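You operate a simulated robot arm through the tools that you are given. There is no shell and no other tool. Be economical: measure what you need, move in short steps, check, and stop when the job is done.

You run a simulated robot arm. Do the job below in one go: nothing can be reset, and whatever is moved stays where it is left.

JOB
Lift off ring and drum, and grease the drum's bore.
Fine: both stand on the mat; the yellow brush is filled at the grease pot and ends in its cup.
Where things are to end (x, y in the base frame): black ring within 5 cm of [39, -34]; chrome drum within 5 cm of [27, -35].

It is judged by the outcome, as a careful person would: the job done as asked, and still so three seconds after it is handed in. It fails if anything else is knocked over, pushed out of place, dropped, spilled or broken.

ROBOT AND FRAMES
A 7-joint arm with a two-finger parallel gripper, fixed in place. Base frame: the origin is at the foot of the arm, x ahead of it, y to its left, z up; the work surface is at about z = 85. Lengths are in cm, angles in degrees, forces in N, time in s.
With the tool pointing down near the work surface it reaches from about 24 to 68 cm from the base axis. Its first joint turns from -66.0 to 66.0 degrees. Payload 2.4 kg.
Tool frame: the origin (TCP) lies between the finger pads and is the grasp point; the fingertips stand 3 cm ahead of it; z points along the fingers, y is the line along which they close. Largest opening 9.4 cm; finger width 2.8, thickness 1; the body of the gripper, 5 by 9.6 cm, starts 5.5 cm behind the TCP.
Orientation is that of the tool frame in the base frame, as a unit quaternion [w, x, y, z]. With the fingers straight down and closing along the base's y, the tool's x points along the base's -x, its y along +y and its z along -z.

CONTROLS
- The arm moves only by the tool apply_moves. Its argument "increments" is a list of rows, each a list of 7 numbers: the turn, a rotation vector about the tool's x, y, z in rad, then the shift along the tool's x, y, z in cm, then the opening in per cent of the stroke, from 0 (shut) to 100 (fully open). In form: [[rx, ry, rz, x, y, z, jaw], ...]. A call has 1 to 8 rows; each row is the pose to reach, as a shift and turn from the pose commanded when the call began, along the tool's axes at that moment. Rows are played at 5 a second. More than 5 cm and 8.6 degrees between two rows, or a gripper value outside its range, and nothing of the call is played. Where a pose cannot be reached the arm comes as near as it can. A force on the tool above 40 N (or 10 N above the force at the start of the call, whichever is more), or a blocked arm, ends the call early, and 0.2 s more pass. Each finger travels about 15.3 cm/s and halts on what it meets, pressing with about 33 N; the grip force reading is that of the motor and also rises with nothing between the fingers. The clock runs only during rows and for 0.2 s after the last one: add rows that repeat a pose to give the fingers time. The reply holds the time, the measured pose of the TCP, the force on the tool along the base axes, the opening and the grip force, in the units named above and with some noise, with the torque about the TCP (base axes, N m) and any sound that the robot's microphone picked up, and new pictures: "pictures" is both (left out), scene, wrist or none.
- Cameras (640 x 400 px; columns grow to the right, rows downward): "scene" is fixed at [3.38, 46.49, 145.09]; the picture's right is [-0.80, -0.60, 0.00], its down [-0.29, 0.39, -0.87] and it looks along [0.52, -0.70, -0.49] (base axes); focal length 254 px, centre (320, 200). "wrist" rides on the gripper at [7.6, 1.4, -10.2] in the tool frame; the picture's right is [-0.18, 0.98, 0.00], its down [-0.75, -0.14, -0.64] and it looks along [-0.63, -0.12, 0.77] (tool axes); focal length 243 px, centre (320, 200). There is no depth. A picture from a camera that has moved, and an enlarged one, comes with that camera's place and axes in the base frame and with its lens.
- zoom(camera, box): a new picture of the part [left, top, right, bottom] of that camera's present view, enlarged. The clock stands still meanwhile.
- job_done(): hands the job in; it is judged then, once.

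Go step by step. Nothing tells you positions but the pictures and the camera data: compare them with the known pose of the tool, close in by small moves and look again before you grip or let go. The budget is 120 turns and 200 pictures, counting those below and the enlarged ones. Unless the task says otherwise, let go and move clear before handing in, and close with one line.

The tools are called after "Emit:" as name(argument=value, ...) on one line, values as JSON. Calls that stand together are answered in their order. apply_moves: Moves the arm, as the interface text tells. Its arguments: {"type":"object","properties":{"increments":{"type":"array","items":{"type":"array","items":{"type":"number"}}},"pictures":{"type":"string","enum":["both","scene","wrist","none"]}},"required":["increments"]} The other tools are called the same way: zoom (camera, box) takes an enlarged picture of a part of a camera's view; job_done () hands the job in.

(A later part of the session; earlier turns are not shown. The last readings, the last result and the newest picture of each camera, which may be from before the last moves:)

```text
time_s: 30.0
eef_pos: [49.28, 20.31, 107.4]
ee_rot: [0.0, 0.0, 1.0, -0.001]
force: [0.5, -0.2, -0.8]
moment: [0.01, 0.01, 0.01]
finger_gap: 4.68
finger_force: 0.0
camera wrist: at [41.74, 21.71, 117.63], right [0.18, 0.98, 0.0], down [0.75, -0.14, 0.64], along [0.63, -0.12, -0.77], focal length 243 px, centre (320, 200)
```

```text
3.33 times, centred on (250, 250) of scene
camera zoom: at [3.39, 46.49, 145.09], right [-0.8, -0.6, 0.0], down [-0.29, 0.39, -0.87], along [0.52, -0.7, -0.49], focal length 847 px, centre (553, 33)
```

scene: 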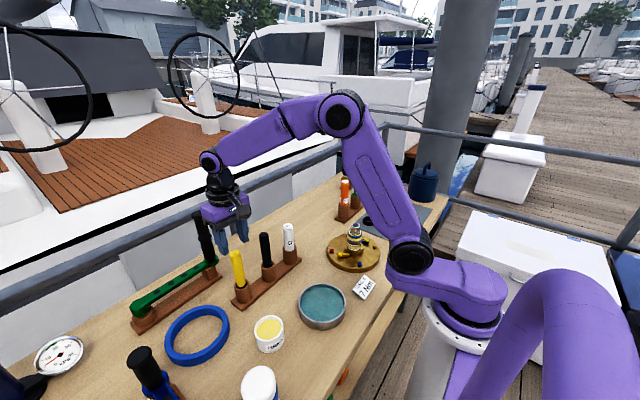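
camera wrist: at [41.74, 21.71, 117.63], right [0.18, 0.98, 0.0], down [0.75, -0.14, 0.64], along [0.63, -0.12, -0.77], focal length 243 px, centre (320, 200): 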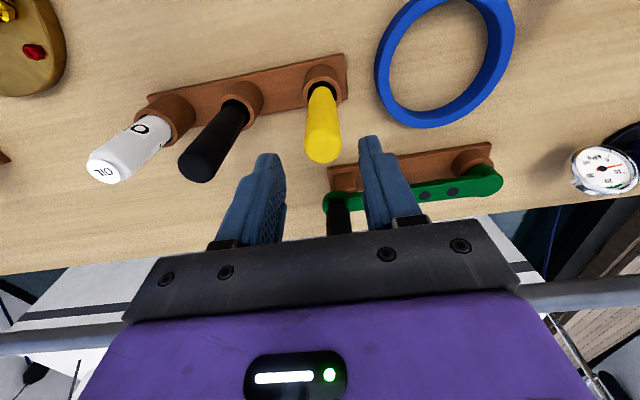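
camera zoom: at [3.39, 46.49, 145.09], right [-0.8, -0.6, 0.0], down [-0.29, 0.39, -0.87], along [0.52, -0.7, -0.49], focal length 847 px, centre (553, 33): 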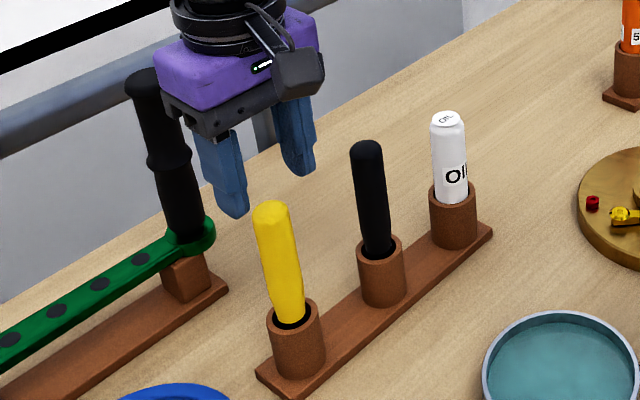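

Aligned within a few millimetres. Descending around the handle and closing.

Emit:
apply_moves(increments=[[0, 0, 0, -0.15, 0, 3, 50], [0, 0, 0, -0.15, 0, 5.5, 50], [0, 0, 0, -0.15, 0, 7.3, 50], [0, 0, 0, -0.15, 0, 7.3, 50]], pictures="wrist")

Emit:
zoom(camera="scene", box=[180, 190, 320, 310])

```text
time_s: 31.0
eef_pos: [49.35, 20.25, 100.17]
ee_rot: [0.0, 0.0, 1.0, 0.0]
force: [-0.2, -0.6, -0.2]
moment: [0.02, 0.01, 0.0]
finger_gap: 4.71
finger_force: 0.0
camera wrist: at [41.84, 21.61, 110.35], right [0.18, 0.98, 0.0], down [0.75, -0.14, 0.64], along [0.63, -0.12, -0.77], focal length 243 px, centre (320, 200)
```

wrist: 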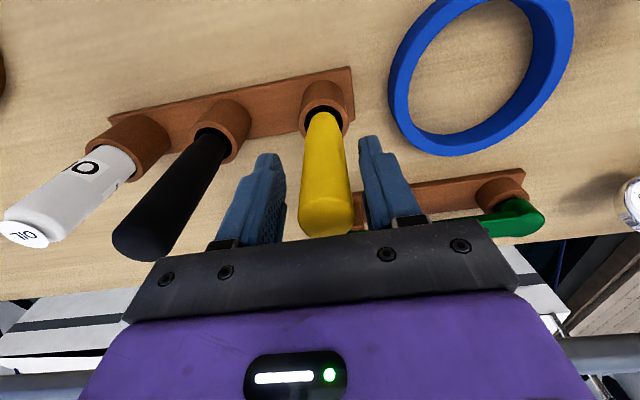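

```text
3.33 times, centred on (250, 250) of scene
camera zoom: at [3.39, 46.49, 145.09], right [-0.8, -0.6, 0.0], down [-0.29, 0.39, -0.87], along [0.52, -0.7, -0.49], focal length 847 px, centre (553, 33)
```

zoom: 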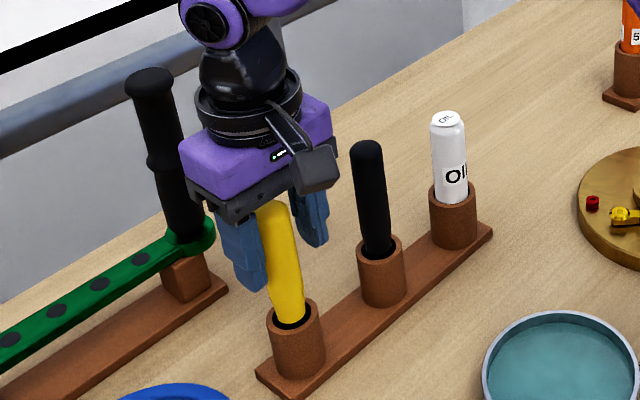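

The handle lies between the pads. Closing.

Emit:
apply_moves(increments=[[0, 0, 0, 0, 0.1, 0, 40], [0, 0, 0, 0, 0.1, 0, 25], [0, 0, 0, 0, 0.1, 0, 10], [0, 0, 0, 0, 0.1, 0, 10]], pictures="wrist")

```text
time_s: 32.0
eef_pos: [49.42, 20.41, 100.25]
ee_rot: [0.0, 0.0, 1.0, 0.0]
force: [0.0, -0.6, 1.0]
moment: [0.11, -0.05, 0.05]
finger_gap: 2.54
finger_force: 33.6
camera wrist: at [41.93, 21.76, 110.39], right [0.18, 0.98, 0.0], down [0.75, -0.14, 0.64], along [0.63, -0.12, -0.77], focal length 243 px, centre (320, 200)
```

wrist: 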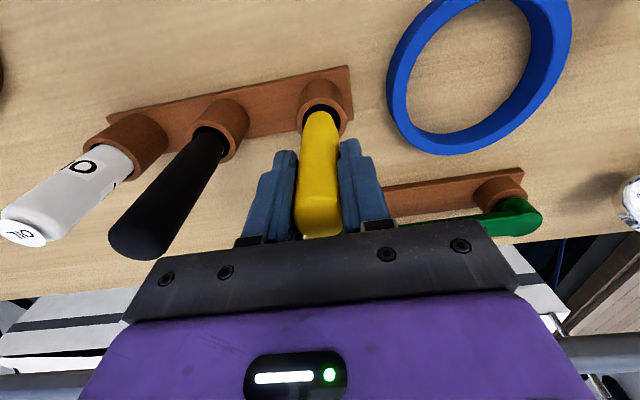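

Gripped at 2.5 cm. Return pose is TCP ≈ (49.4, 20.35, 100.2). Lifting straight out of the cup.

Emit:
apply_moves(increments=[[0, 0, 0, 0, 0, -1, 10], [0, 0, 0, 0, 0, -3, 10], [0, 0, 0, 0, 0, -6, 10], [0, 0, 0, 0, 0, -9, 10], [0, 0, 0, 0, 0, -11, 10], [0, 0, 0, 0, 0, -11, 10]])

Emit:
zoom(camera="scene", box=[180, 190, 340, 310])

```text
time_s: 33.4
eef_pos: [49.62, 20.53, 111.19]
ee_rot: [0.0, 0.0, 1.0, 0.001]
force: [0.2, -0.3, -0.1]
moment: [-0.01, 0.03, 0.04]
finger_gap: 2.56
finger_force: 32.8
camera wrist: at [42.14, 21.77, 121.4], right [0.18, 0.98, 0.0], down [0.75, -0.14, 0.64], along [0.63, -0.12, -0.77], focal length 243 px, centre (320, 200)
```

scene: 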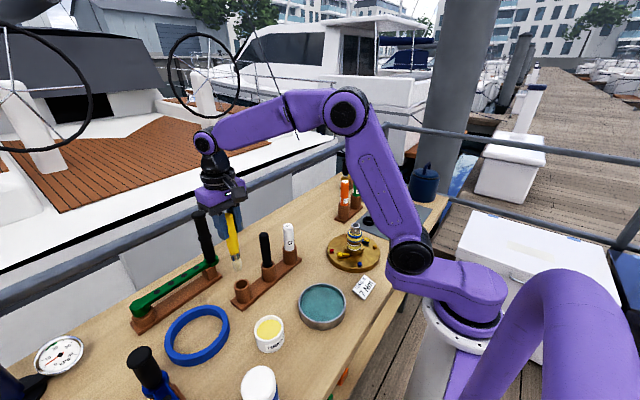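
wrist: 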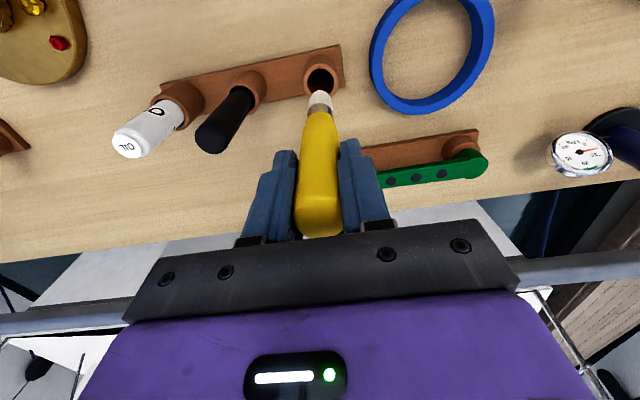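

```text
3.33 times, centred on (260, 250) of scene
camera zoom: at [3.39, 46.49, 145.09], right [-0.8, -0.6, 0.0], down [-0.29, 0.39, -0.87], along [0.52, -0.7, -0.49], focal length 847 px, centre (520, 33)
```

zoom: 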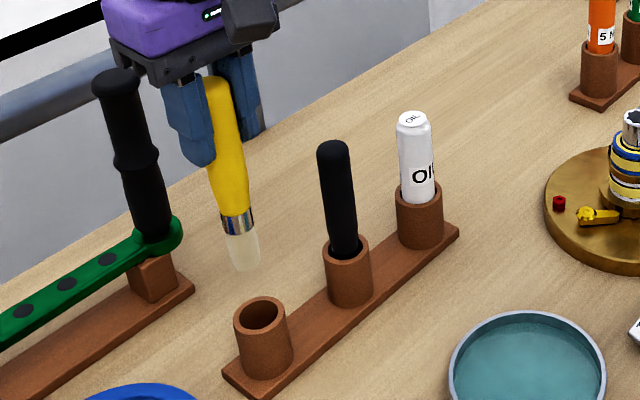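

Brush tip is ~14.3 cm below the TCP. The grease pot triangulates to about (35.4, 23.5), rim z≈89.4. Moving above it.

Emit:
apply_moves(increments=[[0, 0, 0, 3.5, 0.8, 0, 10], [0, 0, 0, 7, 1.6, 0, 10], [0, 0, 0, 10.5, 2.4, 0, 10], [0, 0, 0, 14.1, 3.1, 0, 10], [0, 0, 0, 14.1, 3.1, 2, 10], [0, 0, 0, 14.1, 3.1, 2, 10]])

Emit:
zoom(camera="scene", box=[210, 250, 330, 370])

```text
time_s: 34.8
eef_pos: [35.47, 23.54, 109.11]
ee_rot: [0.0, -0.001, 1.0, 0.0]
force: [0.4, -0.5, 0.2]
moment: [-0.01, 0.0, -0.05]
finger_gap: 2.57
finger_force: 33.0
camera wrist: at [28.01, 24.93, 119.33], right [0.18, 0.98, 0.0], down [0.75, -0.14, 0.64], along [0.63, -0.12, -0.77], focal length 243 px, centre (320, 200)
```

scene: 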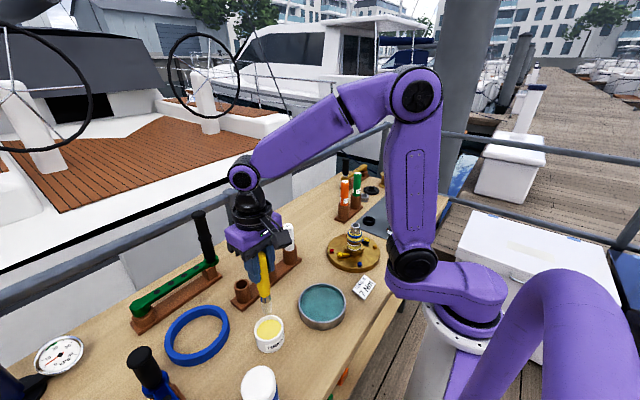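
wrist: 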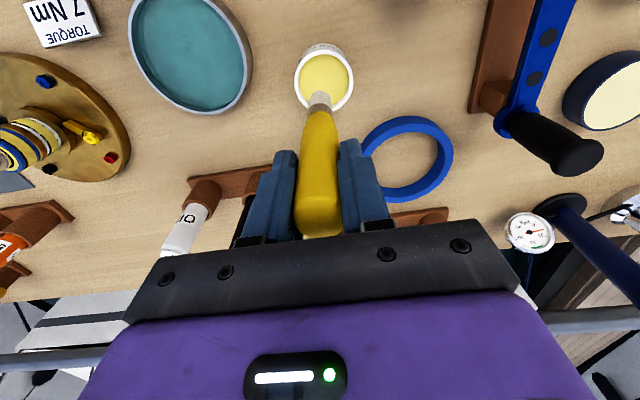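

```text
3.33 times, centred on (270, 310) of scene
camera zoom: at [3.38, 46.49, 145.09], right [-0.8, -0.6, 0.0], down [-0.29, 0.39, -0.87], along [0.52, -0.7, -0.49], focal length 847 px, centre (487, -167)
```

zoom: 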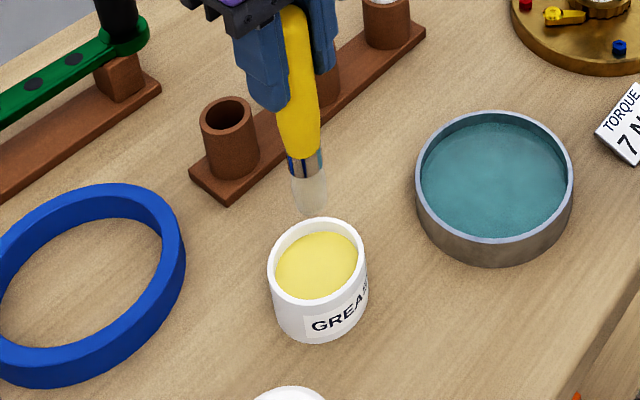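

The tip is nearly over the pot's middle. Shifting 0.25 cm and lowering towards the grease surface.

Emit:
apply_moves(increments=[[0, 0, 0, 0.1, 0.25, 2.5, 10], [0, 0, 0, 0.1, 0.25, 5, 10], [0, 0, 0, 0.1, 0.25, 6.5, 10], [0, 0, 0, 0.1, 0.25, 6.5, 10]], pictures="none")

Emit:
zoom(camera="scene", box=[230, 280, 310, 360])

Emit:
zoom(camera="wrist", box=[240, 20, 400, 140])

```text
time_s: 35.8
eef_pos: [35.36, 23.63, 102.59]
ee_rot: [-0.001, 0.0, 1.0, 0.001]
force: [0.2, -0.2, -0.9]
moment: [-0.01, -0.03, -0.01]
finger_gap: 2.6
finger_force: 33.7
```

```text
5.00 times, centred on (270, 320) of scene
camera zoom: at [3.39, 46.49, 145.09], right [-0.8, -0.6, 0.0], down [-0.29, 0.39, -0.87], along [0.52, -0.7, -0.49], focal length 1270 px, centre (570, -400)
```

zoom: 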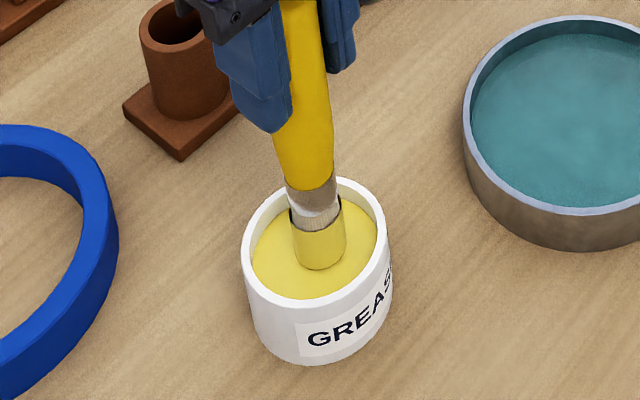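

```text
3.33 times, centred on (320, 80) of wrist
camera zoom: at [27.87, 25.09, 112.87], right [0.18, 0.98, 0.0], down [0.75, -0.14, 0.64], along [0.63, -0.12, -0.77], focal length 809 px, centre (320, 600)
```

zoom: 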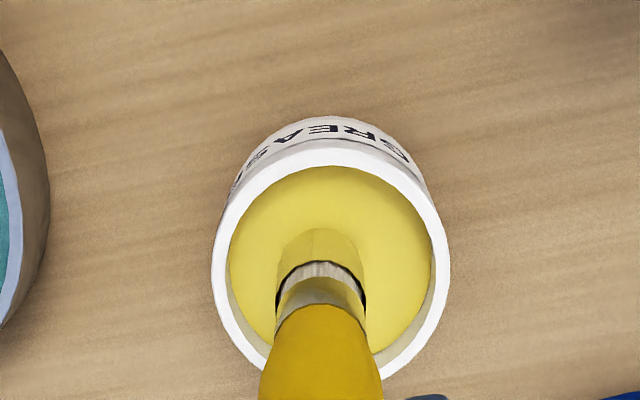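

The bristles have already picked up grease. Going slightly deeper with a small swirl, then lifting out.

Emit:
apply_moves(increments=[[0, 0, 0, 0, 0, 0.6, 10], [0, 0, 0, 0.4, 0, 0.6, 10], [0, 0, 0, 0, 0.4, 0.6, 10], [0, 0, 0, -0.4, 0, 0.6, 10], [0, 0, 0, 0, 0, 0.6, 10], [0, 0, 0, 0, 0, 0.6, 10]], pictures="none")

Emit:
apply_moves(increments=[[0, 0, 0, 0, 0, -2, 10], [0, 0, 0, 0, 0, -5, 10], [0, 0, 0, 0, 0, -9, 10], [0, 0, 0, 0, 0, -12, 10], [0, 0, 0, 0, 0, -12, 10]])

Emit:
zoom(camera="scene", box=[210, 240, 330, 360])

```text
time_s: 36.7
eef_pos: [35.42, 23.8, 102.25]
ee_rot: [-0.001, -0.001, 1.0, -0.002]
force: [-2.8, -4.6, 10.7]
moment: [-0.55, 0.24, -0.03]
finger_gap: 2.59
finger_force: 32.9
stopped in row 4: the force on the tool passed its limit at 43 N (the readings are from after the stop); the commanded pose is now the measured one
```

```text
time_s: 37.9
eef_pos: [35.46, 24.01, 114.17]
ee_rot: [-0.001, 0.0, 1.0, -0.001]
force: [0.0, 0.2, -1.3]
moment: [0.02, 0.01, -0.02]
finger_gap: 2.56
finger_force: 33.0
camera wrist: at [27.95, 25.4, 124.43], right [0.18, 0.98, 0.0], down [0.75, -0.14, 0.64], along [0.63, -0.12, -0.77], focal length 243 px, centre (320, 200)
```

scene: 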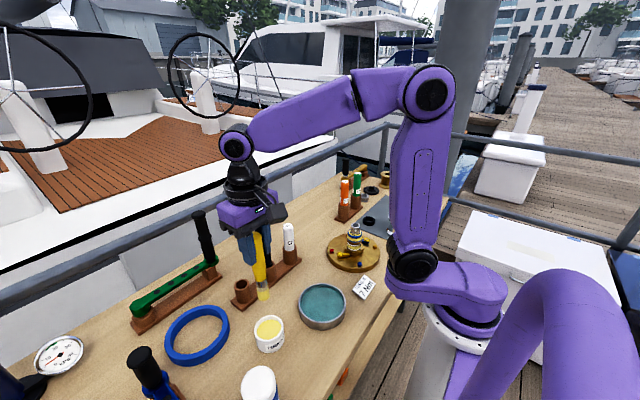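
wrist: 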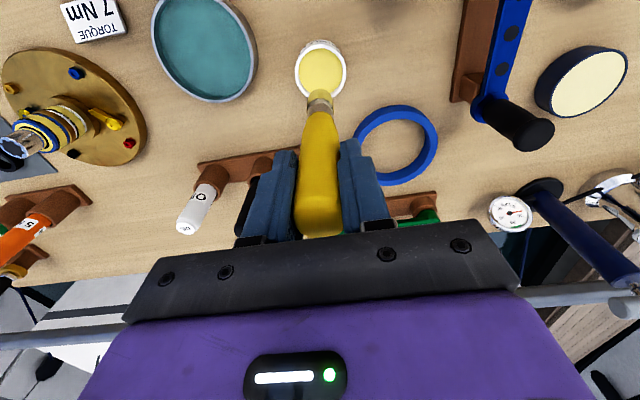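

```text
3.33 times, centred on (270, 300) of scene
camera zoom: at [3.39, 46.49, 145.09], right [-0.8, -0.6, 0.0], down [-0.29, 0.39, -0.87], along [0.52, -0.7, -0.49], focal length 847 px, centre (487, -133)
```

zoom: 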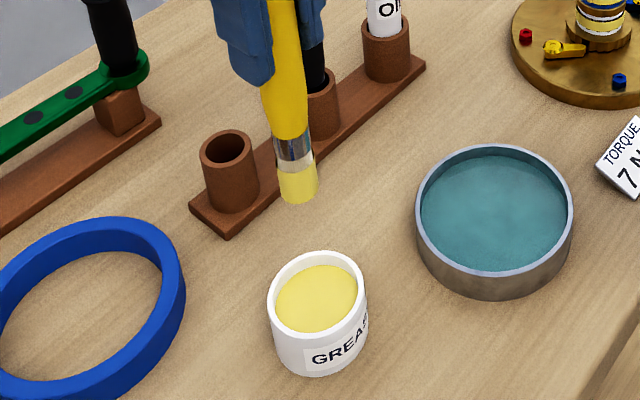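

The brush is loaded (it touched the pot's floor, but the pot hasn't moved and the grip is unchanged). Rising and carrying it to the drum.

Emit:
apply_moves(increments=[[0, 0, 0, 0, 0, -4, 10], [0, 0, 0, 0.6, -4.6, -5, 10], [0, 0, 0, 1.2, -9.2, -5, 10], [0, 0, 0, 1.9, -13.8, -5, 10], [0, 0, 0, 2.5, -18.4, -5, 10], [0, 0, 0, 3.2, -23, -5, 10], [0, 0, 0, 3.8, -27.6, -5, 10], [0, 0, 0, 4.4, -32.2, -5, 10]], pictures="none")

Emit:
apply_moves(increments=[[0, 0, 0, 0.7, -4.6, 0, 10], [0, 0, 0, 1.3, -9.2, 0, 10], [0, 0, 0, 2, -13.8, 0, 10], [0, 0, 0, 2.6, -18.4, 0, 10], [0, 0, 0, 3.3, -23, 0, 10], [0, 0, 0, 3.8, -27.4, 0, 10], [0, 0, 0, 3.8, -27.4, 0, 10]])

```text
time_s: 39.7
eef_pos: [31.48, -8.21, 119.41]
ee_rot: [-0.001, 0.0, 1.0, 0.0]
force: [-1.2, 0.0, -0.4]
moment: [0.0, -0.01, 0.0]
finger_gap: 2.58
finger_force: 33.3
```

```text
time_s: 41.3
eef_pos: [27.11, -35.69, 119.16]
ee_rot: [0.0, 0.0, 1.0, -0.001]
force: [0.2, 0.1, -0.6]
moment: [-0.02, -0.05, -0.02]
finger_gap: 2.58
finger_force: 33.0
camera wrist: at [19.62, -34.32, 129.43], right [0.18, 0.98, 0.0], down [0.75, -0.14, 0.64], along [0.63, -0.12, -0.77], focal length 243 px, centre (320, 200)
```

scene: 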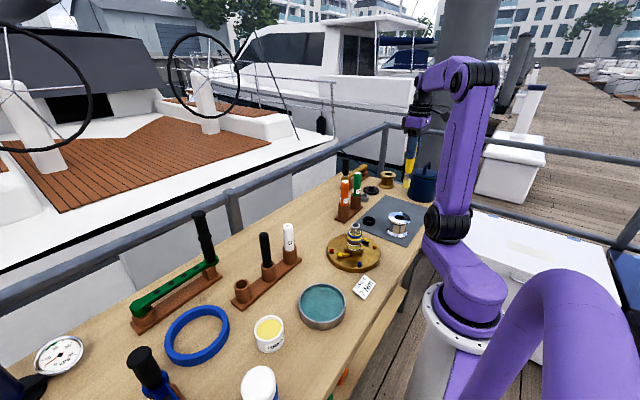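
wrist: 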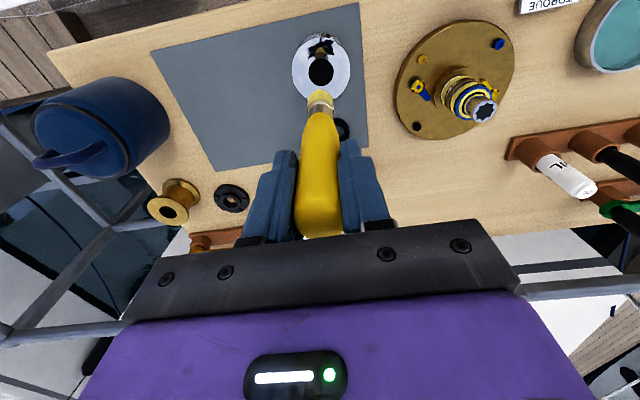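

Bore centre reads (27.4, -35.8). Lowering until the tip is just above the drum.

Emit:
apply_moves(increments=[[0, 0, 0, -0.2, -0.1, 4, 10], [0, 0, 0, -0.2, -0.1, 8, 10], [0, 0, 0, -0.2, -0.1, 11, 10], [0, 0, 0, -0.2, -0.1, 11, 10]], pictures="none")

Emit:
zoom(camera="scene", box=[365, 180, 435, 250])

Emit:
zoom(camera="wrist", box=[240, 20, 400, 140])

```text
time_s: 42.3
eef_pos: [27.2, -35.54, 108.02]
ee_rot: [-0.001, 0.0, 1.0, -0.001]
force: [-0.1, -0.5, -0.8]
moment: [0.01, 0.02, -0.03]
finger_gap: 2.59
finger_force: 33.1
```

```text
5.71 times, centred on (400, 215) of scene
camera zoom: at [3.39, 46.49, 145.09], right [-0.8, -0.6, 0.0], down [-0.29, 0.39, -0.87], along [0.52, -0.7, -0.49], focal length 1452 px, centre (-137, 114)
```

zoom: 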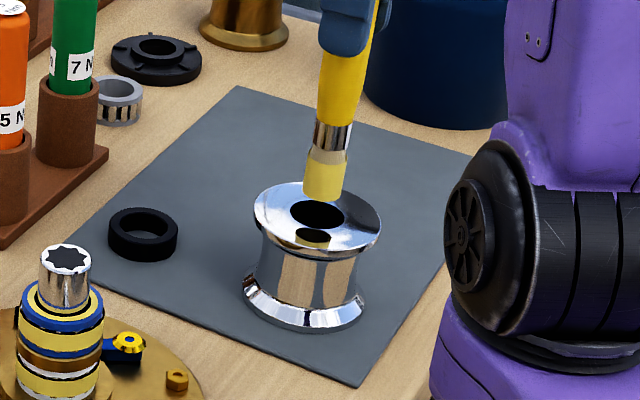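

```text
3.33 times, centred on (320, 80) of wrist
camera zoom: at [19.8, -34.22, 118.22], right [0.18, 0.98, 0.0], down [0.75, -0.14, 0.64], along [0.63, -0.12, -0.77], focal length 809 px, centre (320, 600)
```

zoom: 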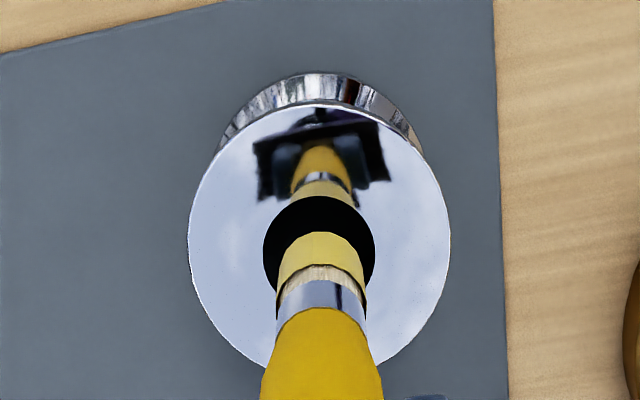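

Tip and bore are aligned within ~0.2 cm. Inserting the brush slowly.

Emit:
apply_moves(increments=[[0, 0, 0, 0, -0.1, 1, 10], [0, 0, 0, 0, -0.1, 2, 10], [0, 0, 0, 0, -0.1, 3, 10], [0, 0, 0, 0, -0.1, 3, 10]], pictures="none")

Emit:
zoom(camera="scene", box=[365, 180, 435, 250])

Emit:
zoom(camera="wrist", box=[240, 20, 400, 140])

```text
time_s: 43.3
eef_pos: [27.25, -35.85, 105.28]
ee_rot: [-0.001, 0.0, 1.0, -0.001]
force: [-0.4, -0.4, -0.2]
moment: [0.0, -0.01, 0.01]
finger_gap: 2.58
finger_force: 32.8
```

```text
5.71 times, centred on (400, 215) of scene
camera zoom: at [3.39, 46.49, 145.09], right [-0.8, -0.6, 0.0], down [-0.29, 0.39, -0.87], along [0.52, -0.7, -0.49], focal length 1452 px, centre (-137, 114)
```

zoom: 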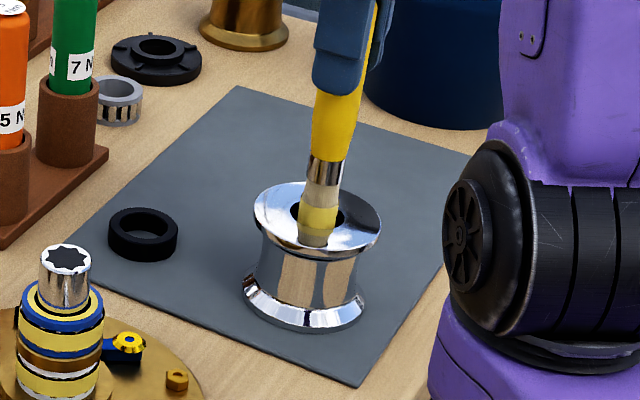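

```text
3.33 times, centred on (320, 80) of wrist
camera zoom: at [19.86, -34.45, 115.47], right [0.18, 0.98, 0.0], down [0.75, -0.14, 0.64], along [0.63, -0.12, -0.77], focal length 809 px, centre (320, 600)
```

zoom: 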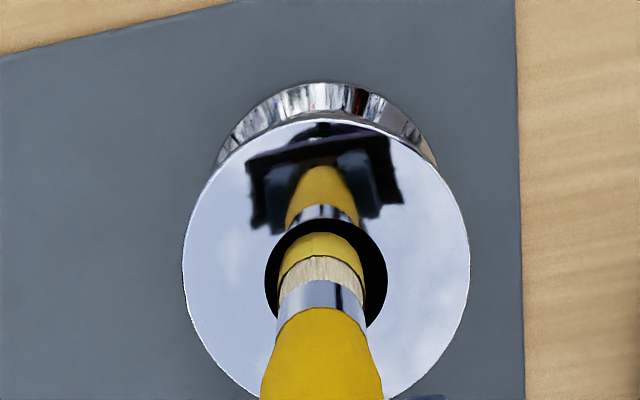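

The brush is entering the bore. Nudging +0.12 cm in y and going deeper.

Emit:
apply_moves(increments=[[0, 0, 0, 0, 0.12, 1, 10], [0, 0, 0, 0, 0.12, 2, 10], [0, 0, 0, 0, 0.12, 3, 10], [0, 0, 0, 0, 0.12, 3.6, 10], [0, 0, 0, 0, 0.12, 3.6, 10]], pictures="none")

Emit:
zoom(camera="scene", box=[365, 180, 435, 250])

Emit:
zoom(camera="wrist", box=[240, 40, 400, 160])

```text
time_s: 44.5
eef_pos: [27.38, -35.59, 101.73]
ee_rot: [-0.002, -0.001, 1.0, -0.001]
force: [-0.1, 0.3, -0.7]
moment: [0.01, 0.02, 0.01]
finger_gap: 2.55
finger_force: 33.0
```

```text
5.71 times, centred on (400, 215) of scene
camera zoom: at [3.39, 46.49, 145.09], right [-0.8, -0.6, 0.0], down [-0.29, 0.39, -0.87], along [0.52, -0.7, -0.49], focal length 1452 px, centre (-137, 114)
```

zoom: 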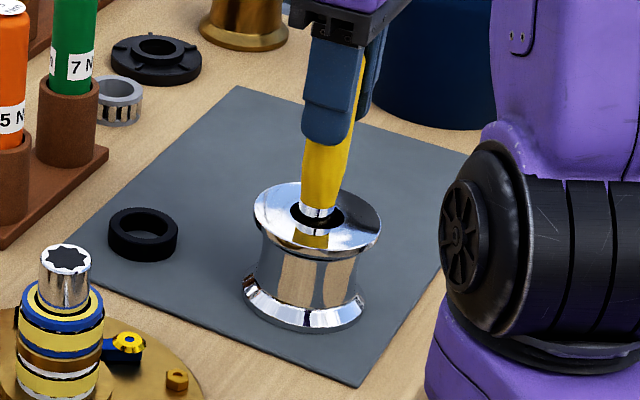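

```text
3.33 times, centred on (320, 100) of wrist
camera zoom: at [19.95, -34.31, 111.92], right [0.18, 0.98, 0.0], down [0.75, -0.14, 0.64], along [0.63, -0.12, -0.77], focal length 809 px, centre (320, 533)
```

zoom: 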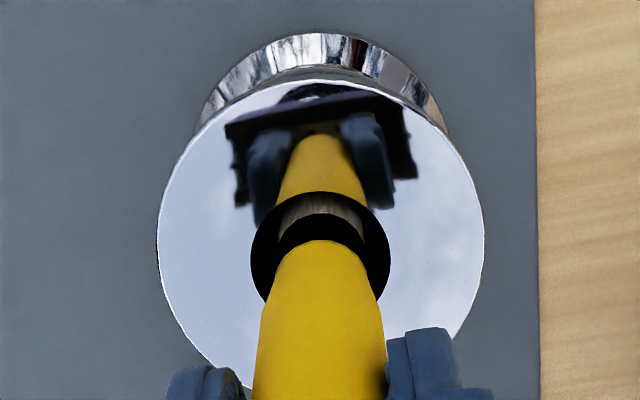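

Brush is deep in the bore without contact. Now wiping round the wall, starting with a 0.5 cm circle.

Emit:
apply_moves(increments=[[0, 0, 0, 0.5, 0, 0, 10], [0, 0, 0, 0.35, 0.35, 0, 10], [0, 0, 0, 0, 0.5, 0, 10], [0, 0, 0, -0.35, 0.35, 0, 10], [0, 0, 0, -0.5, 0, 0, 10], [0, 0, 0, -0.35, -0.35, 0, 10], [0, 0, 0, 0, -0.5, 0, 10], [0, 0, 0, 0.35, -0.35, 0, 10]], pictures="none")

Emit:
zoom(camera="wrist", box=[240, 40, 400, 160])

```text
time_s: 46.3
eef_pos: [27.11, -36.33, 101.84]
ee_rot: [0.001, 0.0, 1.0, -0.002]
force: [4.7, -1.4, -0.3]
moment: [-0.16, -0.48, 0.04]
finger_gap: 2.57
finger_force: 33.5
```

```text
3.33 times, centred on (320, 100) of wrist
camera zoom: at [19.57, -34.73, 111.97], right [0.18, 0.98, -0.01], down [0.75, -0.14, 0.64], along [0.63, -0.12, -0.77], focal length 809 px, centre (320, 533)
```

zoom: 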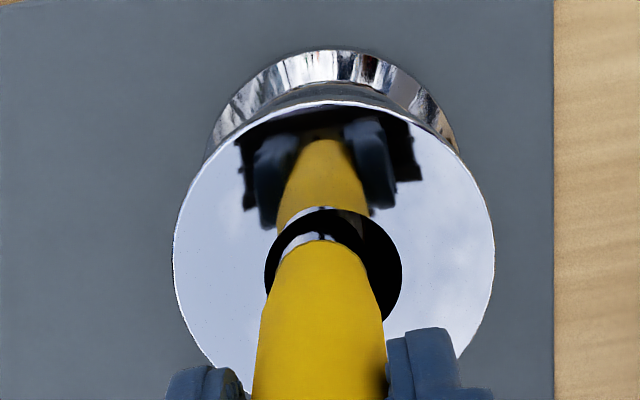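

The bristles touch the wall (≈5 N). Repeating circles at higher levels to cover the bore's length.

Emit:
apply_moves(increments=[[0, 0, 0, 0.2, 0.35, -1.2, 10], [0, 0, 0, 0.03, 0.73, -1.2, 10], [0, 0, 0, -0.35, 0.9, -1.2, 10], [0, 0, 0, -0.73, 0.73, -1.2, 10], [0, 0, 0, -0.9, 0.35, -1.2, 10], [0, 0, 0, -0.73, -0.03, -1.2, 10], [0, 0, 0, -0.35, -0.2, -1.2, 10], [0, 0, 0, 0.03, -0.03, -1.2, 10]], pictures="none")

Emit:
apply_moves(increments=[[0, 0, 0, 0.17, 0.38, -1.4, 10], [0, 0, 0, 0, 0.76, -1.4, 10], [0, 0, 0, -0.38, 0.93, -1.4, 10], [0, 0, 0, -0.76, 0.76, -1.4, 10], [0, 0, 0, -0.93, 0.38, -1.4, 10], [0, 0, 0, -0.76, 0, -1.4, 10], [0, 0, 0, -0.38, -0.17, -1.4, 10], [0, 0, 0, -0.38, 0.38, -1.4, 10]], pictures="none")

Emit:
zoom(camera="wrist", box=[240, 20, 400, 140])

Emit:
zoom(camera="scene", box=[365, 180, 435, 250])

```text
time_s: 48.1
eef_pos: [26.98, -36.18, 102.97]
ee_rot: [0.001, 0.001, 1.0, -0.001]
force: [0.7, -0.7, -0.5]
moment: [0.01, 0.01, -0.03]
finger_gap: 2.56
finger_force: 33.2
```

```text
time_s: 49.9
eef_pos: [27.38, -35.75, 104.4]
ee_rot: [-0.001, 0.0, 1.0, 0.0]
force: [-0.2, 0.0, -1.0]
moment: [0.01, -0.02, -0.01]
finger_gap: 2.56
finger_force: 32.9
```

```text
3.33 times, centred on (320, 80) of wrist
camera zoom: at [19.82, -34.36, 114.56], right [0.18, 0.98, 0.0], down [0.75, -0.14, 0.64], along [0.63, -0.12, -0.77], focal length 809 px, centre (320, 600)
```

zoom: 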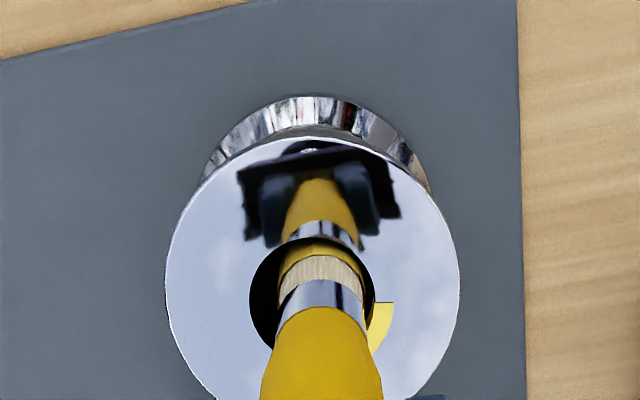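

```text
5.71 times, centred on (400, 215) of scene
camera zoom: at [3.39, 46.49, 145.09], right [-0.8, -0.6, 0.0], down [-0.29, 0.39, -0.87], along [0.52, -0.7, -0.49], focal length 1452 px, centre (-137, 114)
```

zoom: 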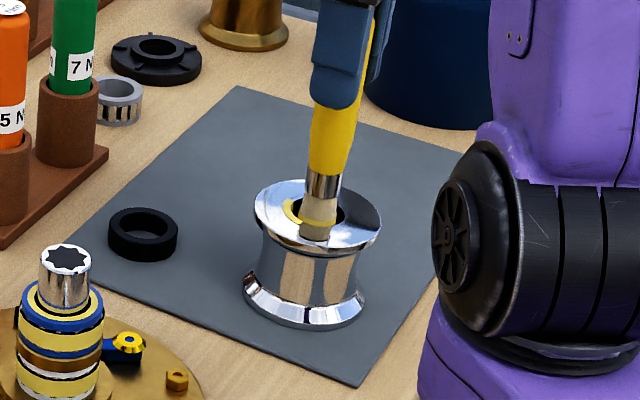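

A yellow arc of grease shows at part of the bore's rim. I'll centre and lift the brush out to look at the coverage.

Emit:
apply_moves(increments=[[0, 0, 0, 0, -0.2, 0, 10], [0, 0, 0, 0, -0.2, -2, 10], [0, 0, 0, 0, -0.2, -4, 10], [0, 0, 0, 0, -0.2, -7, 10], [0, 0, 0, 0, -0.2, -7, 10]], pictures="none")

Emit:
zoom(camera="wrist", box=[260, 20, 380, 110])

Emit:
zoom(camera="scene", box=[380, 180, 420, 230])

```text
time_s: 51.1
eef_pos: [27.42, -35.95, 111.24]
ee_rot: [-0.002, -0.001, 1.0, -0.001]
force: [-0.5, -0.9, -0.5]
moment: [0.02, 0.0, 0.01]
finger_gap: 2.58
finger_force: 33.0
```

```text
4.44 times, centred on (320, 65) of wrist
camera zoom: at [19.96, -34.56, 121.47], right [0.18, 0.98, 0.0], down [0.75, -0.14, 0.64], along [0.63, -0.12, -0.77], focal length 1078 px, centre (320, 800)
```

zoom: 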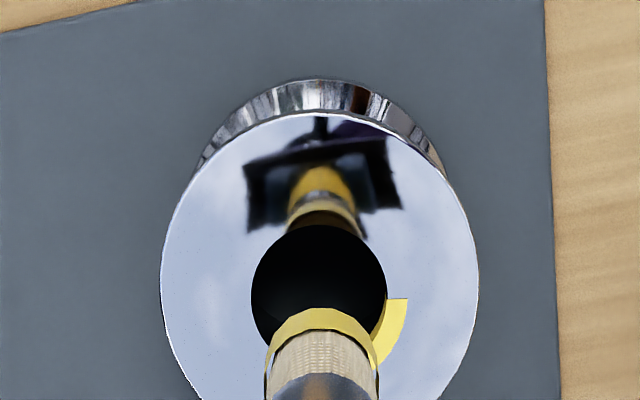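

```text
8.00 times, centred on (400, 205) of scene
camera zoom: at [3.39, 46.49, 145.09], right [-0.8, -0.6, 0.0], down [-0.29, 0.39, -0.87], along [0.52, -0.7, -0.49], focal length 2032 px, centre (-320, 160)
```

zoom: 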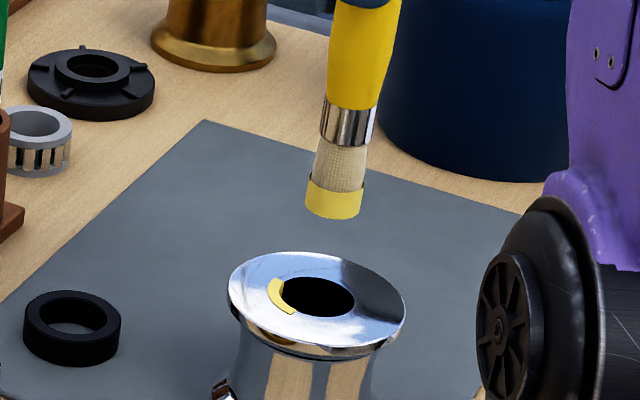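

One sector of the rim is marked with grease (+x,+y side), so the rest of the wall still needs coverage. Going back in to mid-depth and pressing towards other sides with dwell.

Emit:
apply_moves(increments=[[0, 0, 0, 0, 0, 3, 10], [0, 0, 0, 0, 0, 5, 10], [0, 0, 0, 0, 0, 6.5, 10], [0, 0, 0, 0, 0, 8.2, 10], [0, 0, 0, 0, -0.4, 8.2, 10], [0, 0, 0, 0, -0.8, 8.2, 10], [0, 0, 0, 0, -0.8, 8.2, 10], [0, 0, 0, 0, -0.8, 8.2, 10]], pictures="none")

Emit:
zoom(camera="scene", box=[380, 190, 420, 240])

Emit:
zoom(camera="wrist", box=[260, 40, 380, 130])

```text
time_s: 52.9
eef_pos: [27.38, -36.72, 103.05]
ee_rot: [-0.001, 0.0, 1.0, 0.0]
force: [0.8, 4.5, -1.3]
moment: [0.43, -0.1, -0.01]
finger_gap: 2.55
finger_force: 33.0
```

```text
8.00 times, centred on (400, 215) of scene
camera zoom: at [3.39, 46.49, 145.09], right [-0.8, -0.6, 0.0], down [-0.29, 0.39, -0.87], along [0.52, -0.7, -0.49], focal length 2032 px, centre (-320, 80)
```

zoom: 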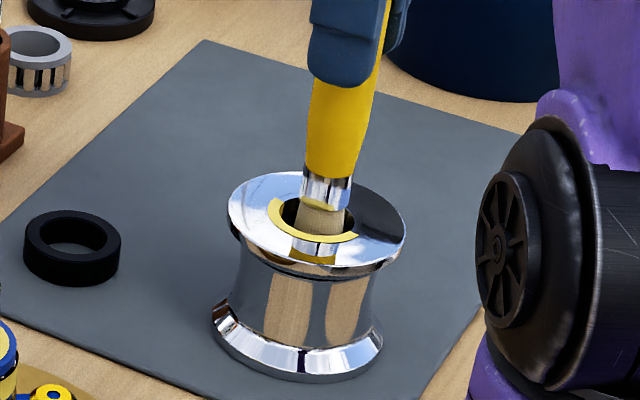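

```text
4.44 times, centred on (320, 85) of wrist
camera zoom: at [19.96, -35.39, 113.31], right [0.18, 0.98, 0.0], down [0.75, -0.14, 0.64], along [0.63, -0.12, -0.77], focal length 1078 px, centre (320, 711)
```

zoom: 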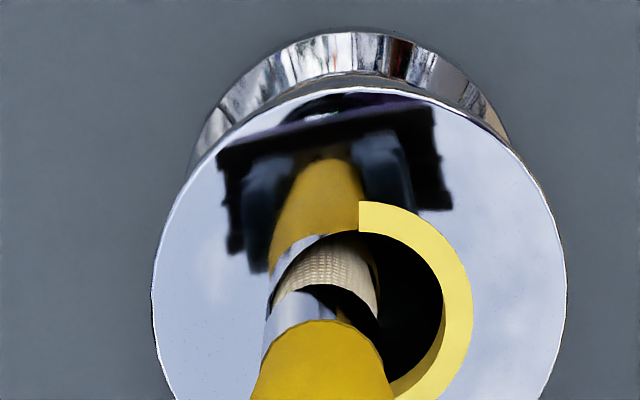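

The grease arc grows around the rim as I wipe — now about half. Continuing to stroke round the bore.

Emit:
apply_moves(increments=[[0, 0, 0, 0.35, 0.15, 0, 10], [0, 0, 0, 0.5, 0.5, 0, 10], [0, 0, 0, 0.35, 0.85, 0, 10], [0, 0, 0, 0, 1.0, 0, 10], [0, 0, 0, -0.35, 0.85, 0, 10], [0, 0, 0, -0.5, 0.5, 0, 10], [0, 0, 0, -0.35, 0.15, 0, 10], [0, 0, 0, 0, 0, 0, 10]], pictures="none")

Emit:
zoom(camera="wrist", box=[260, 40, 380, 130])

Emit:
zoom(camera="scene", box=[380, 190, 420, 240])

```text
time_s: 54.7
eef_pos: [27.51, -36.87, 103.11]
ee_rot: [0.0, 0.0, 1.0, -0.001]
force: [2.1, 1.1, 0.1]
moment: [0.16, -0.12, 0.04]
finger_gap: 2.6
finger_force: 32.6
```

```text
4.44 times, centred on (320, 85) of wrist
camera zoom: at [19.92, -35.35, 113.42], right [0.18, 0.98, 0.0], down [0.75, -0.14, 0.64], along [0.63, -0.12, -0.77], focal length 1078 px, centre (320, 711)
```

zoom: 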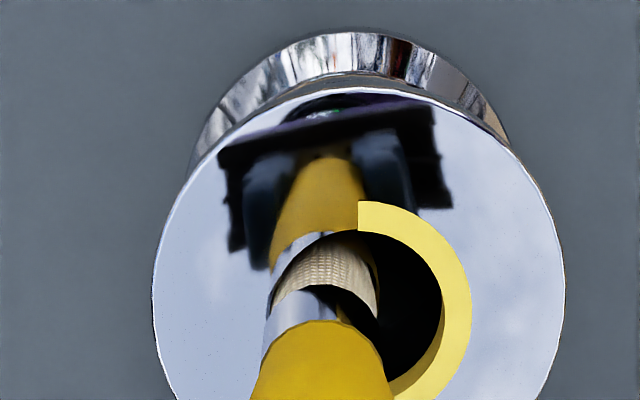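

```text
8.00 times, centred on (400, 215) of scene
camera zoom: at [3.39, 46.49, 145.09], right [-0.8, -0.6, 0.0], down [-0.29, 0.39, -0.87], along [0.52, -0.7, -0.49], focal length 2032 px, centre (-320, 80)
```

zoom: 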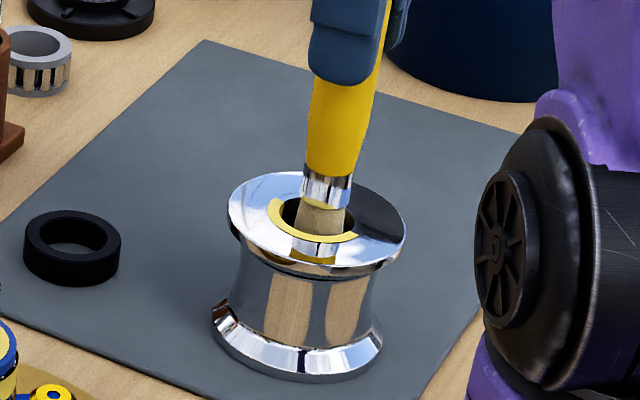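

No growth from circling at one depth; trying in-and-out strokes, then a look at the brush.

Emit:
apply_moves(increments=[[0, 0, 0, 0, 0.45, 0, 10], [0, 0, 0, 0, 0.45, -1.5, 10], [0, 0, 0, 0, 0.45, -3, 10], [0, 0, 0, 0, 0.45, -1.5, 10], [0, 0, 0, 0, 0.45, 0.8, 10], [0, 0, 0, 0, 0.45, -1.5, 10], [0, 0, 0, 0, 0.45, -4, 10], [0, 0, 0, 0, 0.45, -7.5, 10]], pictures="none")

Emit:
zoom(camera="wrist", box=[260, 20, 380, 110])

Emit:
zoom(camera="scene", box=[380, 180, 420, 230])

```text
time_s: 56.5
eef_pos: [27.47, -36.3, 110.79]
ee_rot: [-0.001, 0.0, 1.0, 0.0]
force: [-0.2, 0.2, -0.3]
moment: [-0.02, -0.01, 0.02]
finger_gap: 2.58
finger_force: 33.0
```

```text
4.44 times, centred on (320, 65) of wrist
camera zoom: at [19.93, -34.86, 121.07], right [0.18, 0.98, 0.0], down [0.75, -0.14, 0.64], along [0.63, -0.12, -0.77], focal length 1078 px, centre (320, 800)
```

zoom: 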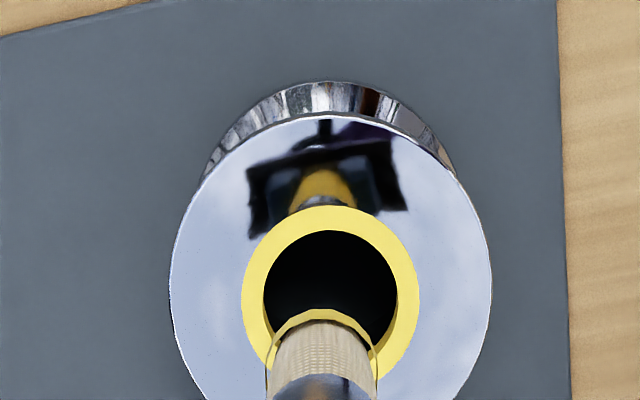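

```text
8.00 times, centred on (400, 205) of scene
camera zoom: at [3.39, 46.49, 145.09], right [-0.8, -0.6, 0.0], down [-0.29, 0.39, -0.87], along [0.52, -0.7, -0.49], focal length 2032 px, centre (-320, 160)
```

zoom: 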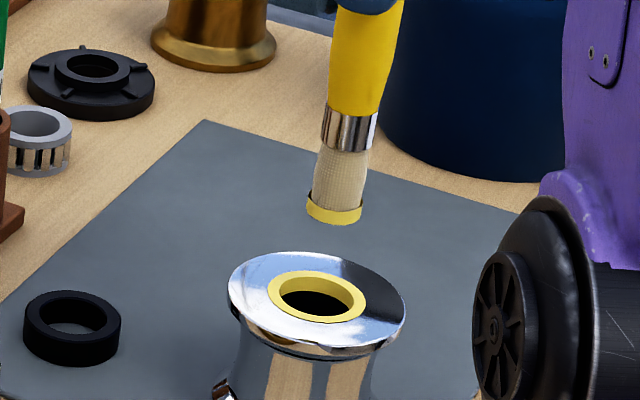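

The grease ring now covers the full bore. Returning the brush to its cup at (49.4, 20.35), travelling high.

Emit:
apply_moves(increments=[[0, 0, 0, 0, 0, -4.5, 10], [0, 0, 0, 0, 0, -9, 10], [0, 0, 0, -1.7, 4.36, -10.2, 10], [0, 0, 0, -3.4, 8.7, -10.2, 10], [0, 0, 0, -5.1, 13.1, -10.2, 10], [0, 0, 0, -6.8, 17.4, -10.2, 10], [0, 0, 0, -8.5, 21.8, -10.2, 10], [0, 0, 0, -10.2, 26.2, -10.2, 10]], pictures="none")

Emit:
apply_moves(increments=[[0, 0, 0, -1.7, 4.36, 0, 10], [0, 0, 0, -3.4, 8.7, 0, 10], [0, 0, 0, -5.1, 13.1, 0, 10], [0, 0, 0, -6.8, 17.4, 0, 10], [0, 0, 0, -8.5, 21.8, 0, 10], [0, 0, 0, -10.2, 26.2, 0, 10], [0, 0, 0, -11.8, 30.5, 0, 10], [0, 0, 0, -11.8, 30.5, 0, 10]])

```text
time_s: 58.3
eef_pos: [37.56, -10.12, 121.0]
ee_rot: [-0.001, 0.001, 1.0, 0.0]
force: [0.1, 0.0, -1.5]
moment: [0.01, 0.02, 0.0]
finger_gap: 2.6
finger_force: 32.7
```

```text
time_s: 60.1
eef_pos: [49.69, 20.46, 120.7]
ee_rot: [-0.001, 0.001, 1.0, -0.001]
force: [0.4, 0.5, -1.5]
moment: [-0.02, 0.0, 0.03]
finger_gap: 2.6
finger_force: 33.1
camera wrist: at [42.24, 21.88, 130.97], right [0.18, 0.98, 0.0], down [0.75, -0.14, 0.64], along [0.63, -0.12, -0.77], focal length 243 px, centre (320, 200)
```

scene: 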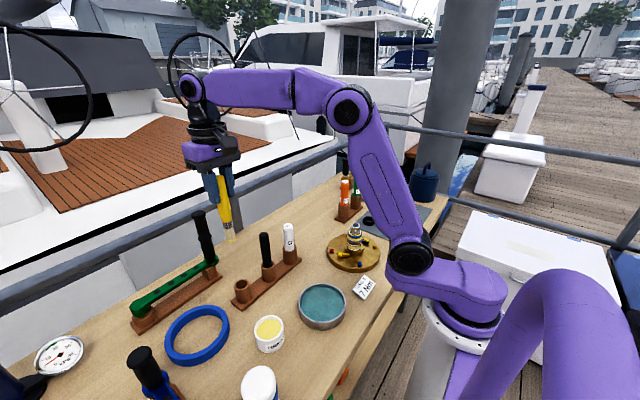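
wrist: 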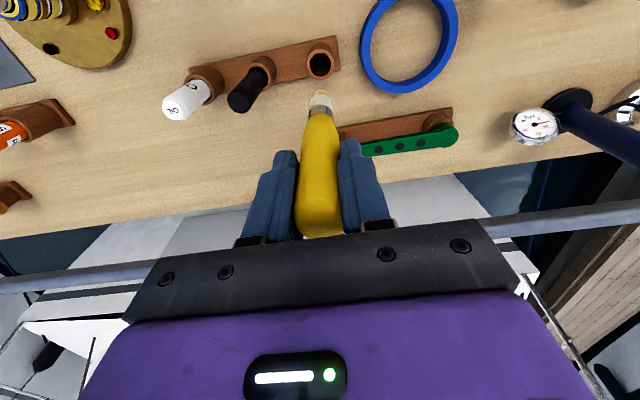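

Lowering to just above the cup and checking.

Emit:
apply_moves(increments=[[0, 0, 0, 0.15, -0.1, 4.5, 10], [0, 0, 0, 0.15, -0.1, 9, 10], [0, 0, 0, 0.15, -0.1, 13.5, 10], [0, 0, 0, 0.15, -0.1, 13.5, 10]], pictures="none")

Emit:
zoom(camera="wrist", box=[240, 40, 400, 160])

Emit:
zoom(camera="scene", box=[200, 240, 280, 310])

```text
time_s: 61.1
eef_pos: [49.4, 20.43, 107.38]
ee_rot: [0.001, 0.0, 1.0, -0.001]
force: [0.0, 0.2, -1.0]
moment: [0.0, 0.02, 0.0]
finger_gap: 2.61
finger_force: 32.8
```

```text
3.33 times, centred on (320, 100) of wrist
camera zoom: at [41.89, 21.81, 117.63], right [0.18, 0.98, 0.0], down [0.75, -0.14, 0.64], along [0.63, -0.12, -0.77], focal length 809 px, centre (320, 533)
```

zoom: 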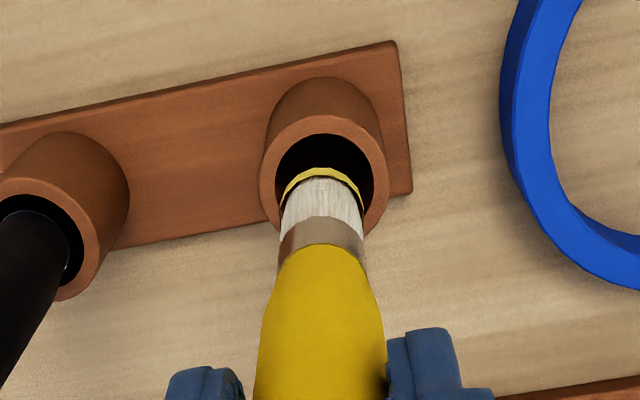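

```text
5.71 times, centred on (240, 275) of scene
camera zoom: at [3.39, 46.49, 145.09], right [-0.8, -0.6, 0.0], down [-0.29, 0.39, -0.87], along [0.52, -0.7, -0.49], focal length 1452 px, centre (777, -229)
```

zoom: 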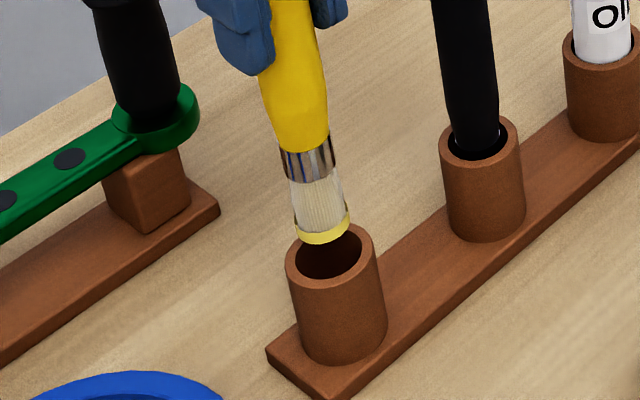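

Aligned over the cup. Lowering the brush in slowly.

Emit:
apply_moves(increments=[[0, 0, 0, -0.08, 0.05, 1.5, 10], [0, 0, 0, -0.08, 0.05, 3, 10], [0, 0, 0, -0.08, 0.05, 4.5, 10], [0, 0, 0, -0.08, 0.05, 6, 10], [0, 0, 0, -0.08, 0.05, 6.8, 10], [0, 0, 0, -0.08, 0.05, 6.8, 10]], pictures="wrist")

Emit:
zoom(camera="scene", box=[200, 220, 300, 310])

```text
time_s: 62.5
eef_pos: [49.5, 20.36, 100.44]
ee_rot: [-0.001, 0.0, 1.0, -0.001]
force: [-0.4, -0.3, 0.0]
moment: [-0.01, -0.01, -0.02]
finger_gap: 2.61
finger_force: 33.4
camera wrist: at [41.93, 21.84, 110.72], right [0.18, 0.98, 0.0], down [0.75, -0.14, 0.64], along [0.63, -0.12, -0.77], focal length 243 px, centre (320, 200)
```

wrist: 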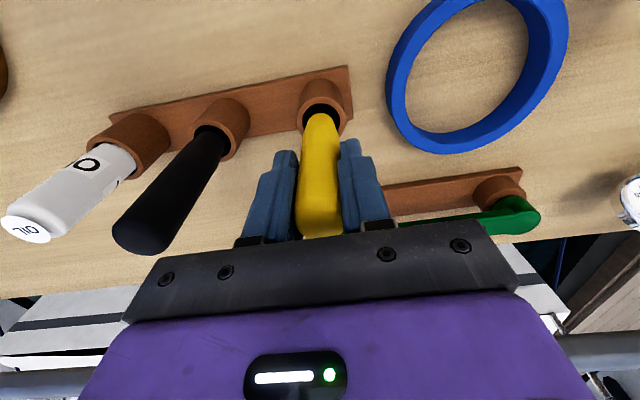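

```text
4.44 times, centred on (250, 265) of scene
camera zoom: at [3.39, 46.49, 145.09], right [-0.8, -0.6, 0.0], down [-0.29, 0.39, -0.87], along [0.52, -0.7, -0.49], focal length 1129 px, centre (631, -89)
```

zoom: 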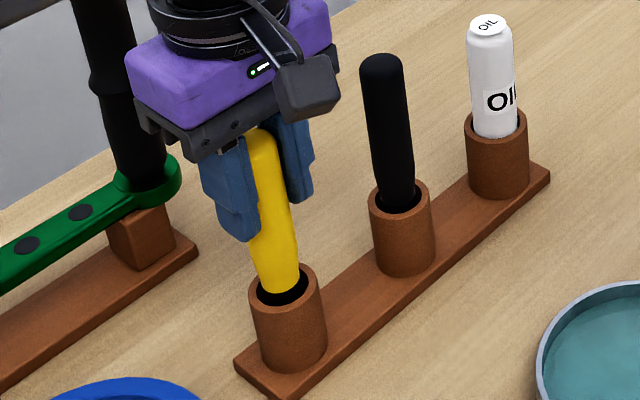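

In the cup nearly at its original depth. Lowering the last bit until it touches bottom.

Emit:
apply_moves(increments=[[0, 0, 0, 0, 0, 0.15, 10], [0, 0, 0, 0, 0, 0.3, 10], [0, 0, 0, 0, 0, 0.3, 10]], pictures="none")

```text
time_s: 63.3
eef_pos: [49.46, 20.45, 100.27]
ee_rot: [0.0, 0.0, 1.0, 0.0]
force: [-1.6, 0.5, 8.3]
moment: [0.15, 0.16, 0.01]
finger_gap: 2.56
finger_force: 33.0
```

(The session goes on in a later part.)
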